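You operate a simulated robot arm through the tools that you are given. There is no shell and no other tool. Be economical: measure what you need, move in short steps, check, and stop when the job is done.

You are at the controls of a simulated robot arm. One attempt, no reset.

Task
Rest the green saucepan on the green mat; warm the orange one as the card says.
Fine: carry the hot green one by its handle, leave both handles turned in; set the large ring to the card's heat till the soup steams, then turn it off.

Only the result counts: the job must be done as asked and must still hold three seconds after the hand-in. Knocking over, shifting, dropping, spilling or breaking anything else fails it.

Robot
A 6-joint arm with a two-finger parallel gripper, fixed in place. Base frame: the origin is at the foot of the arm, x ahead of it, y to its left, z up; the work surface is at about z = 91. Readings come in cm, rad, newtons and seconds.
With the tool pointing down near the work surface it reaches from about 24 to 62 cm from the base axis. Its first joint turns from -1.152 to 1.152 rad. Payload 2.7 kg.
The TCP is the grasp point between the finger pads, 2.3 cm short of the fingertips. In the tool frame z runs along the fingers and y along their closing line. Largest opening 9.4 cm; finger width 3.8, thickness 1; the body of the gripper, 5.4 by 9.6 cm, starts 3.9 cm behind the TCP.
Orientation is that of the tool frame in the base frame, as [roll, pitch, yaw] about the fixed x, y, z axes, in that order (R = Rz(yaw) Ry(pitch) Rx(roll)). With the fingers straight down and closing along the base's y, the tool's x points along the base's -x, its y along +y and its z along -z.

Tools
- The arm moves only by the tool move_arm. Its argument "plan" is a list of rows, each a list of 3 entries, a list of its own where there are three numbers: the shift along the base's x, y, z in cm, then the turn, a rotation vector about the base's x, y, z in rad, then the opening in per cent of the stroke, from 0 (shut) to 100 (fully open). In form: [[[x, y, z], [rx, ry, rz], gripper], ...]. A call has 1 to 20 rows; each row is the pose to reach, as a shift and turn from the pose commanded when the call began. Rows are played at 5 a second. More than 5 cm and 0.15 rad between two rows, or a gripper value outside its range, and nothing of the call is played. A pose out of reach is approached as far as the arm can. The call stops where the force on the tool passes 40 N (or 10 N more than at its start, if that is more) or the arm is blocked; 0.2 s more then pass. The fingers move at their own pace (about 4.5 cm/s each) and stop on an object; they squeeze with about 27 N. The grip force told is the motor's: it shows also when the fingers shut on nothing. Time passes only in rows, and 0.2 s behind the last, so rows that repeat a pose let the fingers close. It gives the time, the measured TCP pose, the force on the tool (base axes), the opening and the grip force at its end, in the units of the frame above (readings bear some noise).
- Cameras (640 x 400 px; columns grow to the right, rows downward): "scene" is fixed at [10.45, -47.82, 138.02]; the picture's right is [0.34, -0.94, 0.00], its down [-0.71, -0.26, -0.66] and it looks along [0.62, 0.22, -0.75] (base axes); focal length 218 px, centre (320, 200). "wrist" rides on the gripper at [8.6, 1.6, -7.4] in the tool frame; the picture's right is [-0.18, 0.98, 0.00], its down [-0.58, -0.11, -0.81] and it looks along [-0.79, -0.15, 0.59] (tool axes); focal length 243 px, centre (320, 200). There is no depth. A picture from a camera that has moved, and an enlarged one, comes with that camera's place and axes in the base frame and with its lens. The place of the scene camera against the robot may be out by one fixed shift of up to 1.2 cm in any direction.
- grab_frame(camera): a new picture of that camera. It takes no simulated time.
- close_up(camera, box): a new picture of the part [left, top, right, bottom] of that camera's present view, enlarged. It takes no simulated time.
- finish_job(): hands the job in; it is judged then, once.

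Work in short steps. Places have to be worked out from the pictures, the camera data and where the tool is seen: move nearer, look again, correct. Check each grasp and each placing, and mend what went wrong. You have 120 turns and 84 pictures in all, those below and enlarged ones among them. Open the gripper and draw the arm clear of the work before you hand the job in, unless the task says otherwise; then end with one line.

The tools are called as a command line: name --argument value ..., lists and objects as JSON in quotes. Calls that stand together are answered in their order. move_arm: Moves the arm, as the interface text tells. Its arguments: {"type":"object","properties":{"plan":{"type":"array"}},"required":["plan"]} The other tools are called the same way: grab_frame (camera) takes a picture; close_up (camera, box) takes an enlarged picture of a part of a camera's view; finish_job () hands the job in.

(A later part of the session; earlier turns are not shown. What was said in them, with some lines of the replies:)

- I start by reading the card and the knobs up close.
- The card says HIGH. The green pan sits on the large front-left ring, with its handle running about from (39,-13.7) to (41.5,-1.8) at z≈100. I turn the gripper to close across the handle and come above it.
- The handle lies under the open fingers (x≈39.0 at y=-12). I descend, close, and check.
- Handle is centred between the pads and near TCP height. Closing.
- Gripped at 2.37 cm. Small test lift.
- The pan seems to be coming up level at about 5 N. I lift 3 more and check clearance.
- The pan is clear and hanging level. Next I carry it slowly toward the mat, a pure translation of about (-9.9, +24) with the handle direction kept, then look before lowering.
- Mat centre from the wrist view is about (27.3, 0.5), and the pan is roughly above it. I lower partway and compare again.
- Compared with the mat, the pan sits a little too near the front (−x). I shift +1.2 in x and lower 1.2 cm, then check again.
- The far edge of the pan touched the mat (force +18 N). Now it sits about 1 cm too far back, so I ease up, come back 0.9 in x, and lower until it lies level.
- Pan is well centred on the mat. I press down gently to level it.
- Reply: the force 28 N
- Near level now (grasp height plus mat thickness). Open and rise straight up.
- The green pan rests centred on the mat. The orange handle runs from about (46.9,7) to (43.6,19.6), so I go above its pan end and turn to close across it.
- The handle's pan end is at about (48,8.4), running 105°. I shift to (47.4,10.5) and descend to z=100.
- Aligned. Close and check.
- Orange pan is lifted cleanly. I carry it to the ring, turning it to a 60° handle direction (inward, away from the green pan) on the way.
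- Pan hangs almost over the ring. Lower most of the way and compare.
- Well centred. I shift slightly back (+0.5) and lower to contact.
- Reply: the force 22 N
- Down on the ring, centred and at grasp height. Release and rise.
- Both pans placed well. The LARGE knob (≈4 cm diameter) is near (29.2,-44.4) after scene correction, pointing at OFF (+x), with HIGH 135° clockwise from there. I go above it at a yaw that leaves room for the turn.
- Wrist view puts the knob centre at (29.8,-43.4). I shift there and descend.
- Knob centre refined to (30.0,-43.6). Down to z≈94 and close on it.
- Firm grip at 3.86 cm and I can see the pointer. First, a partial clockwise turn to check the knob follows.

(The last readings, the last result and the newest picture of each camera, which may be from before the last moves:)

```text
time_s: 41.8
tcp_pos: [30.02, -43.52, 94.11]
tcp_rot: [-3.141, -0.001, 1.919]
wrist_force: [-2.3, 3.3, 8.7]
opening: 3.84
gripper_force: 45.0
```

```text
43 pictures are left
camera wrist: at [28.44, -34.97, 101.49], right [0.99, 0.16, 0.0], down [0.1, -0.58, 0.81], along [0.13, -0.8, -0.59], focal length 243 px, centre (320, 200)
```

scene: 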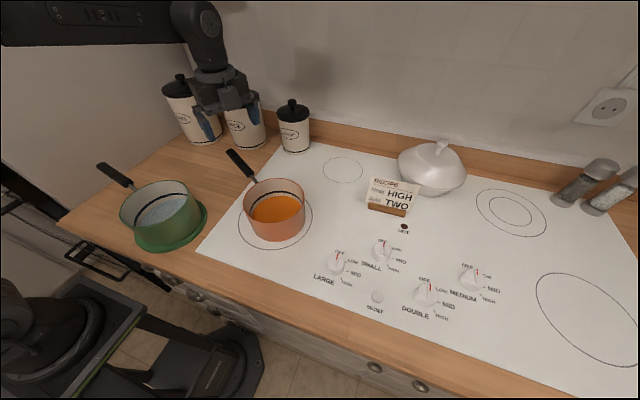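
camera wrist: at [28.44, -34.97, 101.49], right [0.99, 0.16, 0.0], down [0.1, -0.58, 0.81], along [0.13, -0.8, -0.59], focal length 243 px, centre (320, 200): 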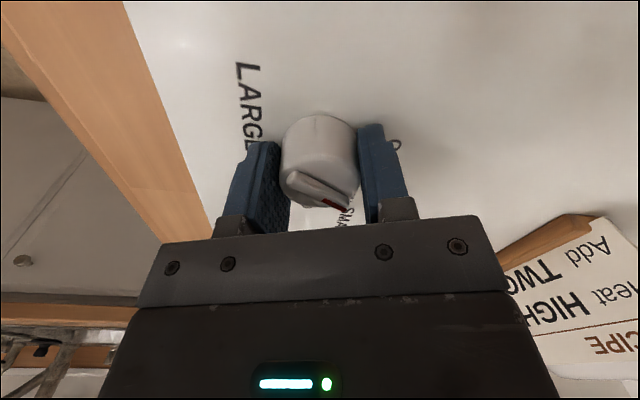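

The knob follows rigidly. I continue to 135° total.

move_arm --plan '[[[0, 0, 0], [0, 0, -0.13], 20], [[0, 0, 0], [0, 0, -0.26], 20], [[0, 0, 0], [0, 0, -0.39], 20], [[0, 0, 0], [0, 0, -0.52], 20], [[0, 0, 0], [0, 0, -0.65], 20], [[0, 0, 0], [0, 0, -0.78], 20], [[0, 0, 0], [0, 0, -0.91], 20], [[0, 0, 0], [0, 0, -1.04], 20], [[0, 0, 0], [0, 0, -1.17], 20], [[0, 0, 0], [0, 0, -1.3], 20], [[0, 0, 0], [0, 0, -1.43], 20], [[0, 0, 0], [0, 0, -1.56], 20], [[0, 0, 0], [0, 0, -1.69], 20], [[0, 0, 0], [0, 0, -1.836], 20]]'

grab_frame --camera "wrist"

grab_frame --camera "scene"

```text
time_s: 44.8
tcp_pos: [29.92, -43.55, 94.09]
tcp_rot: [-3.142, 0.0, 0.084]
wrist_force: [-18.9, 8.0, 21.7]
opening: 3.88
gripper_force: 44.9
```

```text
42 pictures are left
camera wrist: at [38.57, -44.51, 101.48], right [-0.1, -0.99, 0.0], down [-0.59, 0.06, 0.81], along [-0.8, 0.08, -0.59], focal length 243 px, centre (320, 200)
```

wrist: 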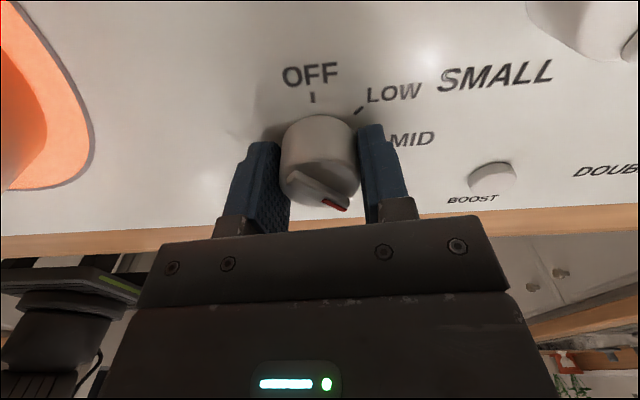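

```text
41 pictures are left
```

scene: 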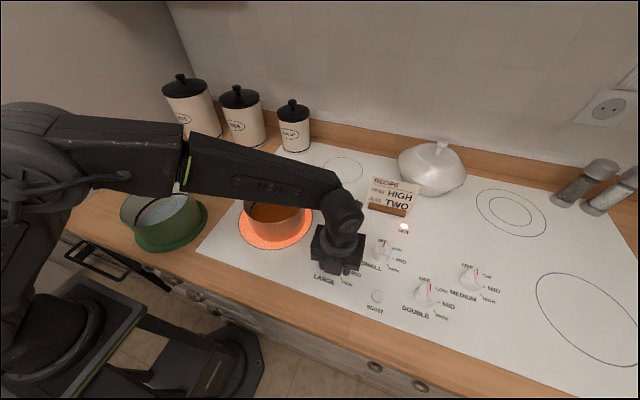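

Ring glows, HOT lamp lit, and the pointer is at ≈136° (HIGH). I hold the knob and wait for steam.

move_arm --plan '[[[0, 0, 0], [0, 0, 0], 20], [[0, 0, 0], [0, 0, 0], 20], [[0, 0, 0], [0, 0, 0], 20], [[0, 0, 0], [0, 0, 0], 20], [[0, 0, 0], [0, 0, 0], 20], [[0, 0, 0], [0, 0, 0], 20], [[0, 0, 0], [0, 0, 0], 20], [[0, 0, 0], [0, 0, 0], 20], [[0, 0, 0], [0, 0, 0], 20], [[0, 0, 0], [0, 0, 0], 20]]'

close_up --camera "scene" --box '[180, 120, 340, 260]'

```text
time_s: 47.0
tcp_pos: [29.82, -43.46, 94.03]
tcp_rot: [3.141, -0.001, 0.085]
wrist_force: [-18.2, 6.0, 24.8]
opening: 3.88
gripper_force: 44.8
```

```text
2.86 times, centred on (260, 190) of scene
camera zoom: at [10.37, -47.77, 138.04], right [0.34, -0.94, 0.0], down [-0.71, -0.26, -0.66], along [0.62, 0.22, -0.75], focal length 622 px, centre (491, 229)
```

zoom: 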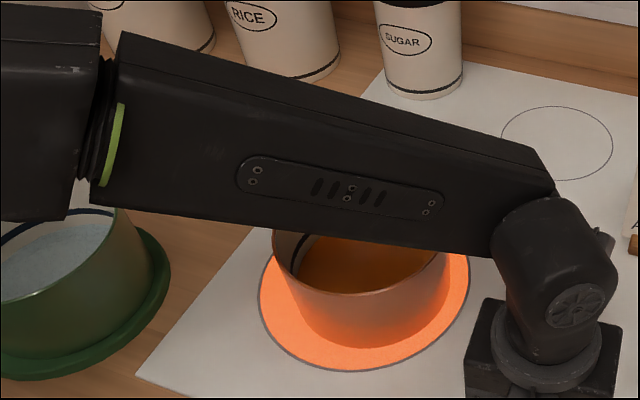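

No steam yet; keep waiting.

move_arm --plan '[[[0, 0, 0], [0, 0, 0], 20], [[0, 0, 0], [0, 0, 0], 20], [[0, 0, 0], [0, 0, 0], 20], [[0, 0, 0], [0, 0, 0], 20], [[0, 0, 0], [0, 0, 0], 20], [[0, 0, 0], [0, 0, 0], 20], [[0, 0, 0], [0, 0, 0], 20], [[0, 0, 0], [0, 0, 0], 20], [[0, 0, 0], [0, 0, 0], 20], [[0, 0, 0], [0, 0, 0], 20]]'

close_up --camera "scene" --box '[180, 90, 340, 260]'

```text
time_s: 49.2
tcp_pos: [30.01, -43.47, 94.06]
tcp_rot: [3.142, -0.002, 0.086]
wrist_force: [-18.7, 5.5, 23.9]
opening: 3.87
gripper_force: 44.9
```

```text
2.35 times, centred on (260, 175) of scene
camera zoom: at [10.38, -47.77, 138.04], right [0.34, -0.94, 0.0], down [-0.71, -0.26, -0.66], along [0.62, 0.22, -0.75], focal length 513 px, centre (461, 259)
```

zoom: 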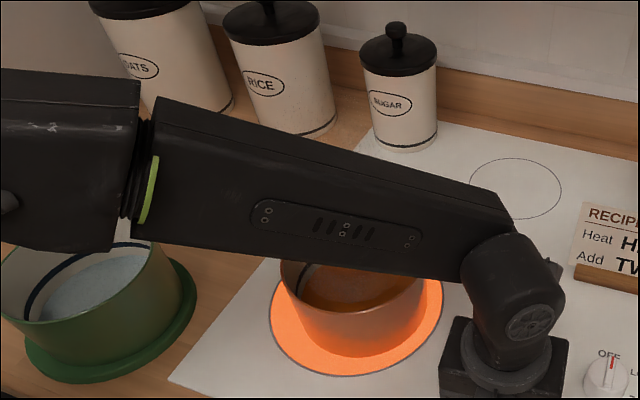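

The soup surface looks slightly different; zooming in on it.

close_up --camera "scene" --box '[235, 180, 315, 230]'

```text
8.00 times, centred on (275, 205) of scene
camera zoom: at [10.38, -47.77, 138.04], right [0.34, -0.94, 0.0], down [-0.71, -0.26, -0.66], along [0.62, 0.22, -0.75], focal length 1743 px, centre (680, 160)
```

zoom: 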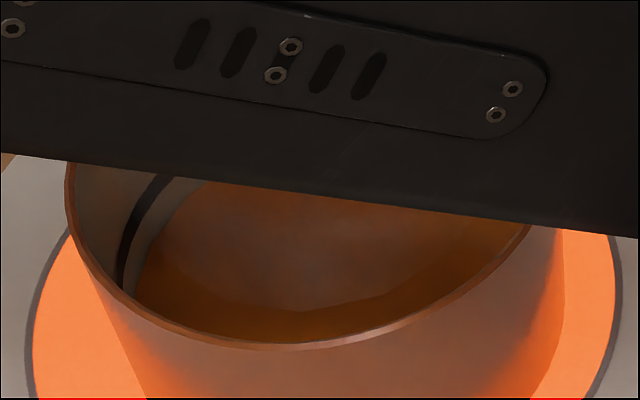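

There is a faint grey haze over the soup, possibly steam starting. I wait one more second to confirm.

move_arm --plan '[[[0, 0, 0], [0, 0, 0], 20], [[0, 0, 0], [0, 0, 0], 20], [[0, 0, 0], [0, 0, 0], 20], [[0, 0, 0], [0, 0, 0], 20]]'

close_up --camera "scene" --box '[235, 180, 315, 230]'

grab_frame --camera "scene"

```text
time_s: 50.2
tcp_pos: [30.09, -43.49, 94.13]
tcp_rot: [-3.141, -0.001, 0.084]
wrist_force: [-18.4, 5.5, 23.6]
opening: 3.89
gripper_force: 45.4
```

```text
8.00 times, centred on (275, 205) of scene
camera zoom: at [10.38, -47.77, 138.04], right [0.34, -0.94, 0.0], down [-0.71, -0.26, -0.66], along [0.62, 0.22, -0.75], focal length 1743 px, centre (680, 160)
```

zoom: 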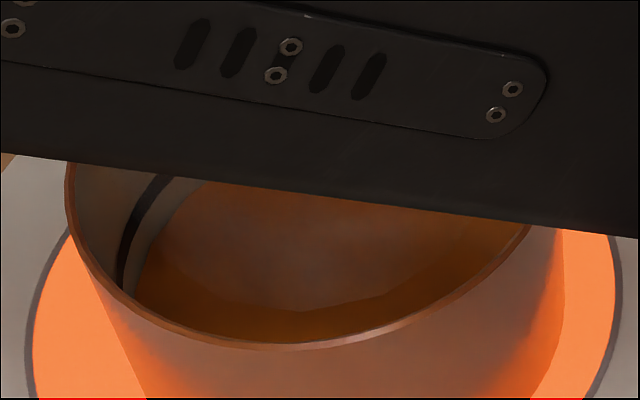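

```text
36 pictures are left
```

scene: 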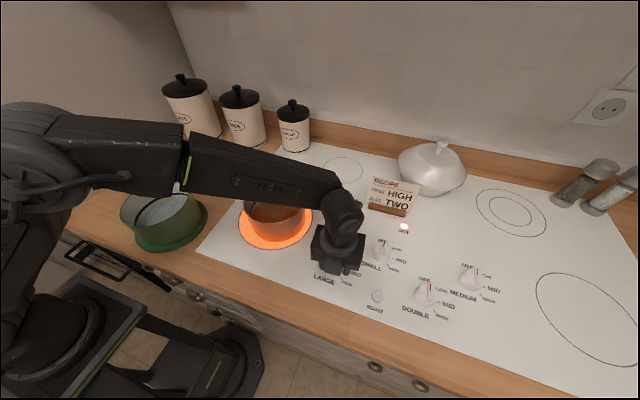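

Nearly identical, so it may just be shading. I wait a bit more and compare.

move_arm --plan '[[[0, 0, 0], [0, 0, 0], 20], [[0, 0, 0], [0, 0, 0], 20], [[0, 0, 0], [0, 0, 0], 20], [[0, 0, 0], [0, 0, 0], 20], [[0, 0, 0], [0, 0, 0], 20], [[0, 0, 0], [0, 0, 0], 20], [[0, 0, 0], [0, 0, 0], 20], [[0, 0, 0], [0, 0, 0], 20]]'

close_up --camera "scene" --box '[235, 180, 315, 230]'

close_up --camera "scene" --box '[180, 60, 360, 180]'

```text
time_s: 52.0
tcp_pos: [29.89, -43.45, 94.06]
tcp_rot: [3.141, 0.0, 0.086]
wrist_force: [-18.1, 6.3, 24.4]
opening: 3.91
gripper_force: 44.8
```

```text
8.00 times, centred on (275, 205) of scene
camera zoom: at [10.38, -47.77, 138.04], right [0.34, -0.94, 0.0], down [-0.71, -0.26, -0.66], along [0.62, 0.22, -0.75], focal length 1743 px, centre (680, 160)
```

zoom: 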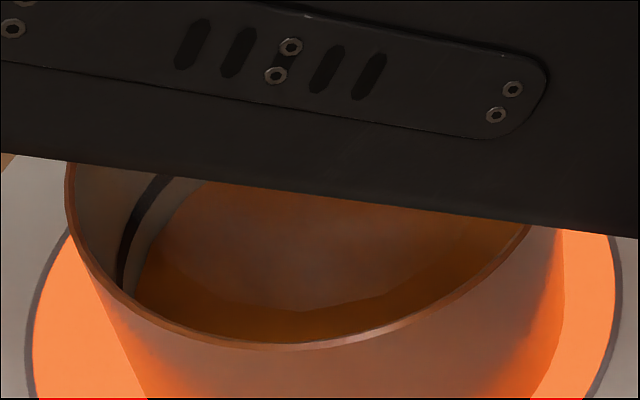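

```text
3.33 times, centred on (270, 120) of scene
camera zoom: at [10.38, -47.77, 138.04], right [0.34, -0.94, 0.0], down [-0.71, -0.26, -0.66], along [0.62, 0.22, -0.75], focal length 726 px, centre (487, 467)
```

zoom: 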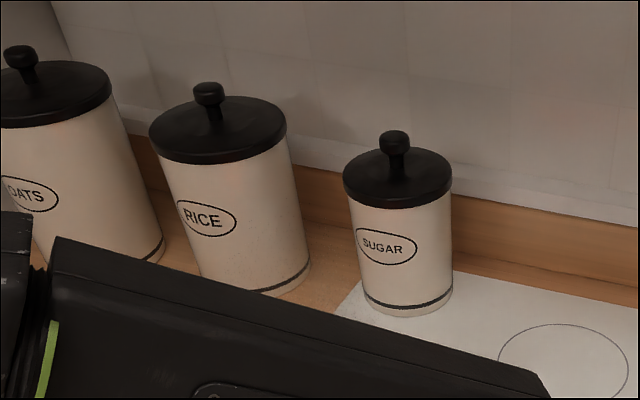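

It's static, so it's shading rather than steam, and the forearm hides the air above the pan. I release the knob (it stays at HIGH) and rise to get a clear view.

move_arm --plan '[[[0, 0, 0], [0, 0, 0], 60], [[0, 0, 0], [0, 0, 0], 100], [[0, 0, 0.5], [0, 0, 0], 100], [[0, 0, 4.5], [0, 0, 0], 100], [[0, 0, 9], [0, 0, 0], 100], [[0, 0, 12.5], [0, 0, 0], 100]]'

grab_frame --camera "scene"

grab_frame --camera "wrist"

```text
time_s: 53.4
tcp_pos: [29.96, -43.63, 106.5]
tcp_rot: [-3.141, 0.0, 0.086]
wrist_force: [1.5, -1.1, -0.2]
opening: 9.4
gripper_force: 0.1
```

```text
33 pictures are left
```

scene: 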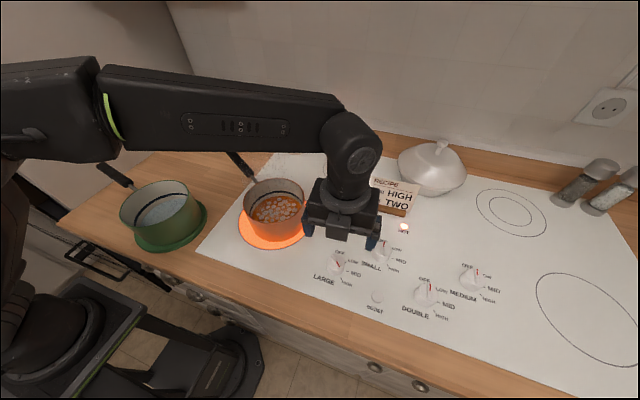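

```text
32 pictures are left
camera wrist: at [38.55, -44.59, 113.94], right [-0.1, -1.0, 0.0], down [-0.59, 0.06, 0.81], along [-0.8, 0.08, -0.59], focal length 243 px, centre (320, 200)
```

wrist: 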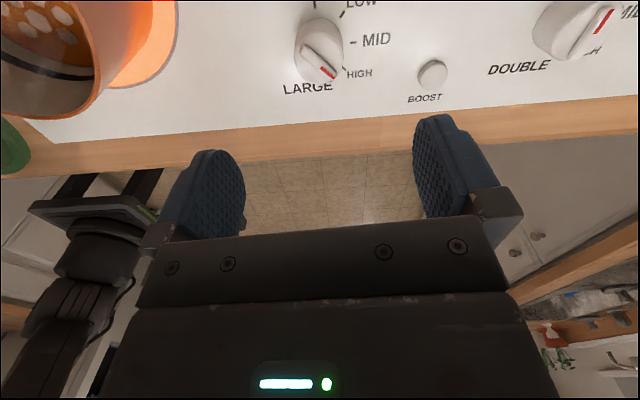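

The soup now shows bubbles/puffs. Zooming in.

close_up --camera "scene" --box '[225, 145, 325, 255]'

close_up --camera "scene" --box '[305, 240, 365, 290]'

```text
3.64 times, centred on (275, 200) of scene
camera zoom: at [10.45, -47.81, 138.02], right [0.34, -0.94, 0.0], down [-0.71, -0.26, -0.66], along [0.62, 0.22, -0.75], focal length 792 px, centre (484, 200)
```

zoom: 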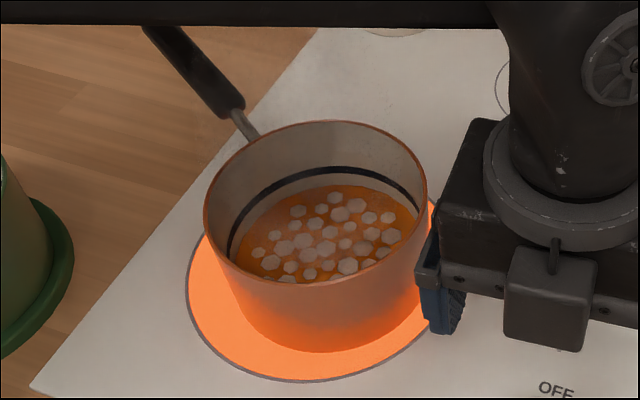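

```text
8.00 times, centred on (335, 265) of scene
camera zoom: at [10.45, -47.81, 138.02], right [0.34, -0.94, 0.0], down [-0.71, -0.26, -0.66], along [0.62, 0.22, -0.75], focal length 1743 px, centre (200, -320)
```

zoom: 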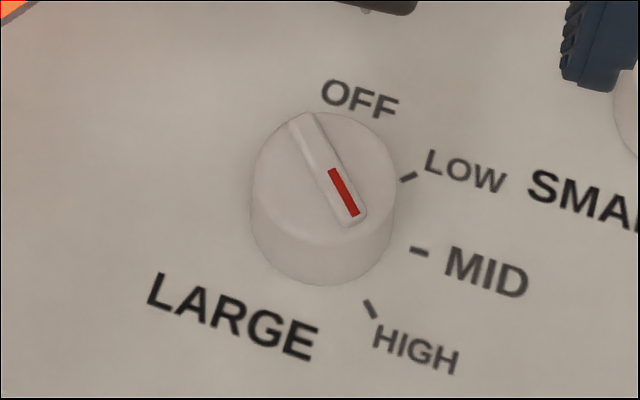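

Those are bubbles or the first steam puffs at the surface. I wait 0.4 s more to see whether steam rises.

move_arm --plan '[[[0, 0, 0], [0, 0, 0], 100], [[0, 0, 0], [0, 0, 0], 100]]'

close_up --camera "scene" --box '[225, 145, 325, 255]'

```text
time_s: 54.0
tcp_pos: [30.02, -43.61, 106.57]
tcp_rot: [-3.141, 0.001, 0.085]
wrist_force: [0.0, 0.2, -0.3]
opening: 9.41
gripper_force: 0.1
```

```text
3.64 times, centred on (275, 200) of scene
camera zoom: at [10.45, -47.82, 138.02], right [0.34, -0.94, 0.0], down [-0.71, -0.26, -0.66], along [0.62, 0.22, -0.75], focal length 792 px, centre (484, 200)
```

zoom: 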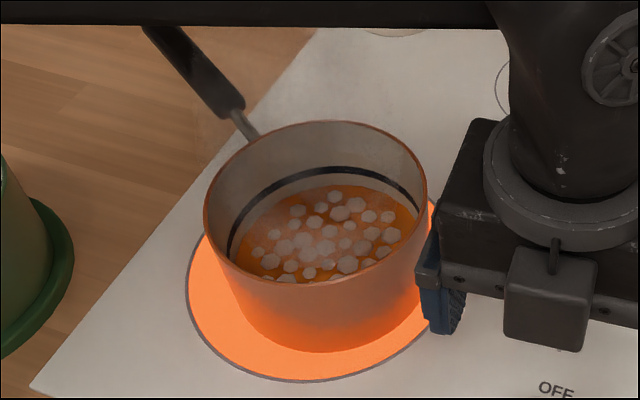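

Bubbles plus a soft haze rising: it's starting to steam. I go back down on the knob in the same pose, grip, and turn it back toward OFF.

move_arm --plan '[[[0, 0, -4.5], [0, 0, 0], 100], [[0, 0, -9], [0, 0, 0], 100], [[0, 0, -12.5], [0, 0, 0], 60], [[0, 0, -12.5], [0, 0, 0], 20], [[0, 0, -12.5], [0, 0, 0], 20], [[0, 0, -12.5], [0, 0, 0], 20], [[0, 0, -12.5], [0, 0, 0], 20], [[0, 0, -12.5], [0, 0, 0.14], 20], [[0, 0, -12.5], [0, 0, 0.28], 20], [[0, 0, -12.5], [0, 0, 0.42], 20], [[0, 0, -12.5], [0, 0, 0.56], 20], [[0, 0, -12.5], [0, 0, 0.7], 20], [[0, 0, -12.5], [0, 0, 0.84], 20], [[0, 0, -12.5], [0, 0, 0.98], 20], [[0, 0, -12.5], [0, 0, 1.12], 20], [[0, 0, -12.5], [0, 0, 1.26], 20], [[0, 0, -12.5], [0, 0, 1.4], 20], [[0, 0, -12.5], [0, 0, 1.54], 20], [[0, 0, -12.5], [0, 0, 1.68], 20], [[0, 0, -12.5], [0, 0, 1.82], 20]]'

grab_frame --camera "wrist"

close_up --camera "scene" --box '[225, 80, 345, 255]'

```text
time_s: 58.2
tcp_pos: [30.0, -43.51, 94.16]
tcp_rot: [3.141, 0.0, 1.911]
wrist_force: [-12.7, 16.4, 7.9]
opening: 3.89
gripper_force: 44.7
```

```text
28 pictures are left
camera wrist: at [28.53, -34.93, 101.47], right [0.99, 0.15, 0.0], down [0.09, -0.58, 0.81], along [0.12, -0.8, -0.59], focal length 243 px, centre (320, 200)
```

wrist: 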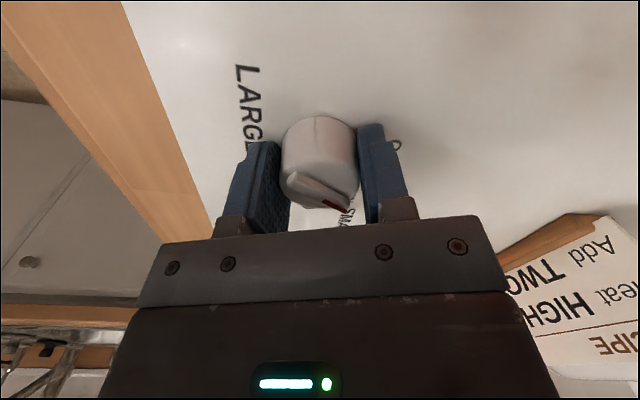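

```text
2.29 times, centred on (285, 168) of scene
camera zoom: at [10.4, -47.76, 138.04], right [0.34, -0.94, 0.0], down [-0.71, -0.26, -0.66], along [0.62, 0.22, -0.75], focal length 498 px, centre (400, 274)
```

zoom: 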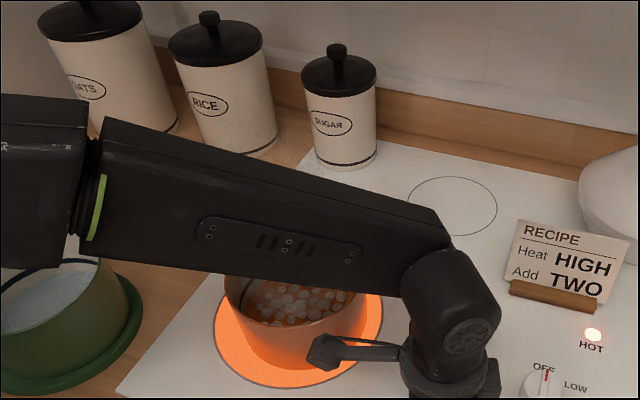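

Knob follows. Finish the turn to OFF, release, and rise for a clear view.

move_arm --plan '[[[0, 0, 0], [0, 0, 0.14], 20], [[0, 0, 0], [0, 0, 0.28], 20], [[0, 0, 0], [0, 0, 0.42], 20], [[0, 0, 0], [0, 0, 0.54], 20], [[0, 0, 0], [0, 0, 0.54], 20], [[0, 0, 0], [0, 0, 0.54], 60], [[0, 0, 0], [0, 0, 0.54], 100], [[0, 0, 0.5], [0, 0, 0.54], 100], [[0, 0, 4.5], [0, 0, 0.54], 100], [[0, 0, 9], [0, 0, 0.54], 100], [[0, 0, 12.5], [0, 0, 0.54], 100]]'

grab_frame --camera "scene"

close_up --camera "scene" --box '[225, 115, 345, 255]'

close_up --camera "scene" --box '[305, 240, 365, 290]'

```text
time_s: 60.6
tcp_pos: [29.88, -43.52, 106.67]
tcp_rot: [-3.141, -0.001, 2.444]
wrist_force: [-0.3, -0.2, -0.1]
opening: 9.41
gripper_force: 0.1
```

```text
26 pictures are left
```

scene: 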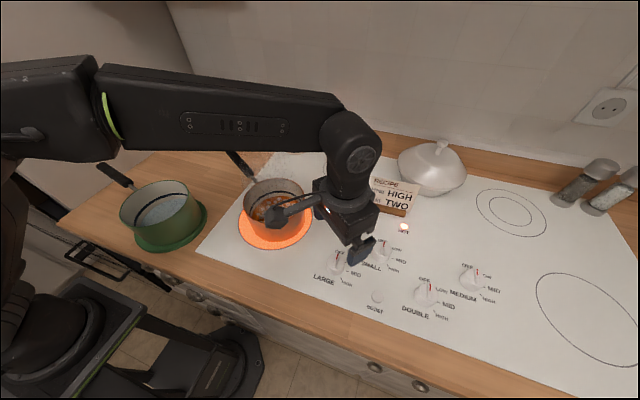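

```text
2.86 times, centred on (285, 185) of scene
camera zoom: at [10.45, -47.81, 138.02], right [0.34, -0.94, 0.0], down [-0.71, -0.26, -0.66], along [0.62, 0.22, -0.75], focal length 622 px, centre (420, 243)
```

zoom: 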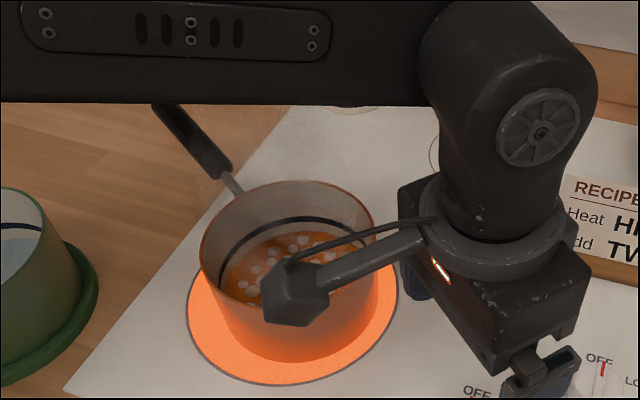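

```text
8.00 times, centred on (335, 265) of scene
camera zoom: at [10.45, -47.81, 138.02], right [0.34, -0.94, 0.0], down [-0.71, -0.26, -0.66], along [0.62, 0.22, -0.75], focal length 1743 px, centre (200, -320)
```

zoom: 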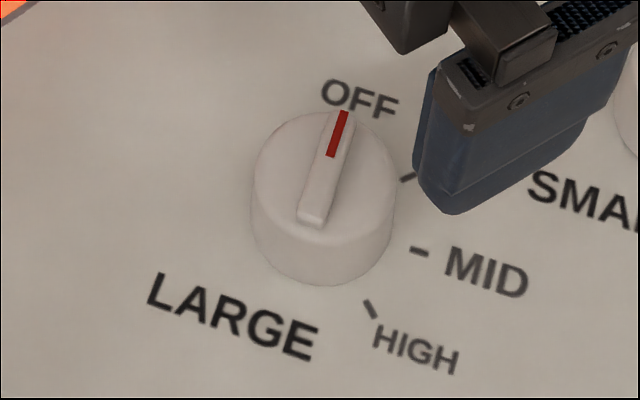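

Knob back at OFF, matching its initial angle. I raise and draw the arm clear, then check steam and the ring.

move_arm --plan '[[[0, 0, 4], [0, 0, 0], 100], [[0, 0, 8], [0, 0, 0], 100], [[0, 0, 12], [0, 0, 0], 100], [[-0.5, 3.5, 13], [0, 0, 0.07], 100], [[-1, 7, 13], [0, 0, 0.14], 100], [[-1, 10.5, 13], [0, 0, 0.21], 100], [[-1, 14, 13], [0, 0, 0.28], 100], [[-1, 17.5, 13], [0, 0, 0.35], 100], [[0, 21, 13], [0, 0, 0.42], 100], [[1, 24.5, 13], [0, 0, 0.49], 100], [[2, 28, 13], [0, 0, 0.56], 100], [[3, 31.5, 13], [0, 0, 0.63], 100], [[4, 35, 13], [0, 0, 0.7], 100], [[4, 38.5, 13], [0, 0, 0.7], 100], [[4, 42, 13], [0, 0, 0.7], 100]]'

grab_frame --camera "scene"

close_up --camera "scene" --box '[225, 115, 345, 255]'

```text
time_s: 63.8
tcp_pos: [34.07, -1.58, 119.4]
tcp_rot: [-3.141, 0.0, -3.139]
wrist_force: [0.8, 0.8, 0.3]
opening: 9.4
gripper_force: 0.0
```

```text
23 pictures are left
```

scene: 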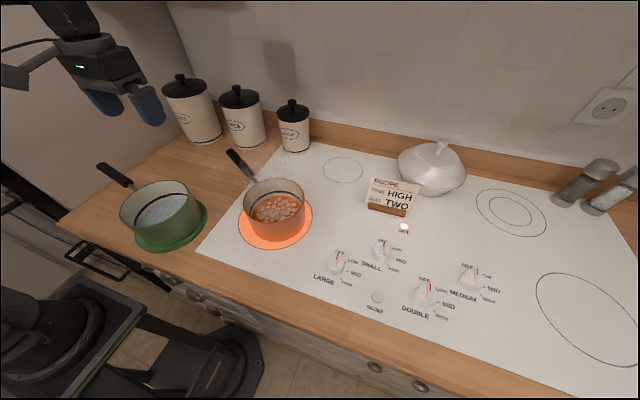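

```text
2.86 times, centred on (285, 185) of scene
camera zoom: at [10.45, -47.82, 138.02], right [0.34, -0.94, 0.0], down [-0.71, -0.26, -0.66], along [0.62, 0.22, -0.75], focal length 622 px, centre (420, 243)
```

zoom: 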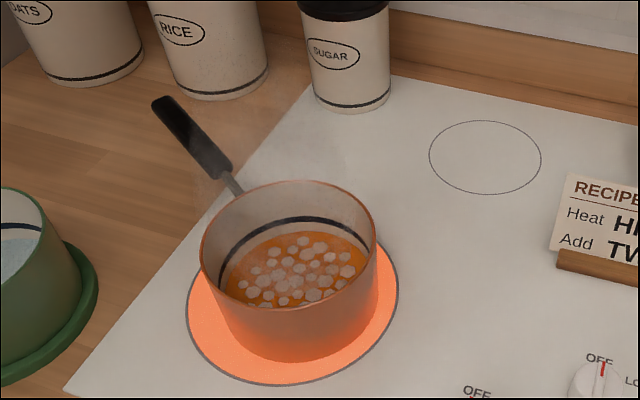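

Steam is clearly rising and the knob is at OFF. I wait a little to confirm the ring is fading and nothing moves.

move_arm --plan '[[[0, 0, 0], [0, 0, 0], 100], [[0, 0, 0], [0, 0, 0], 100], [[0, 0, 0], [0, 0, 0], 100], [[0, 0, 0], [0, 0, 0], 100], [[0, 0, 0], [0, 0, 0], 100], [[0, 0, 0], [0, 0, 0], 100], [[0, 0, 0], [0, 0, 0], 100], [[0, 0, 0], [0, 0, 0], 100], [[0, 0, 0], [0, 0, 0], 100], [[0, 0, 0], [0, 0, 0], 100], [[0, 0, 0], [0, 0, 0], 100], [[0, 0, 0], [0, 0, 0], 100]]'

close_up --camera "scene" --box '[80, 90, 368, 290]'

```text
time_s: 66.4
tcp_pos: [34.08, -1.63, 119.39]
tcp_rot: [3.141, 0.001, -3.137]
wrist_force: [-0.3, -0.3, 0.5]
opening: 9.38
gripper_force: 0.0
```

```text
2.00 times, centred on (224, 190) of scene
camera zoom: at [10.45, -47.82, 138.02], right [0.34, -0.94, 0.0], down [-0.71, -0.26, -0.66], along [0.62, 0.22, -0.75], focal length 436 px, centre (512, 220)
```

zoom: 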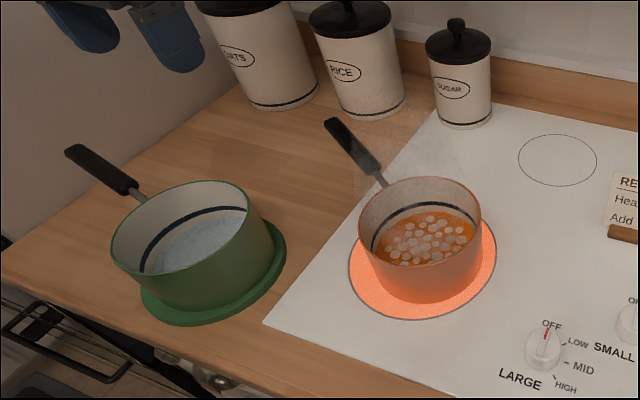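

The ring is fading, steam is rising, both pans are in place with handles turned in, and the arm is clear. Handing in.

finish_job

```text
The job is handed in.
```

The green saucepan rests on the green mat; the orange one was heated on the large ring at HIGH until the soup steamed. The knob is back at OFF and both handles are turned in.
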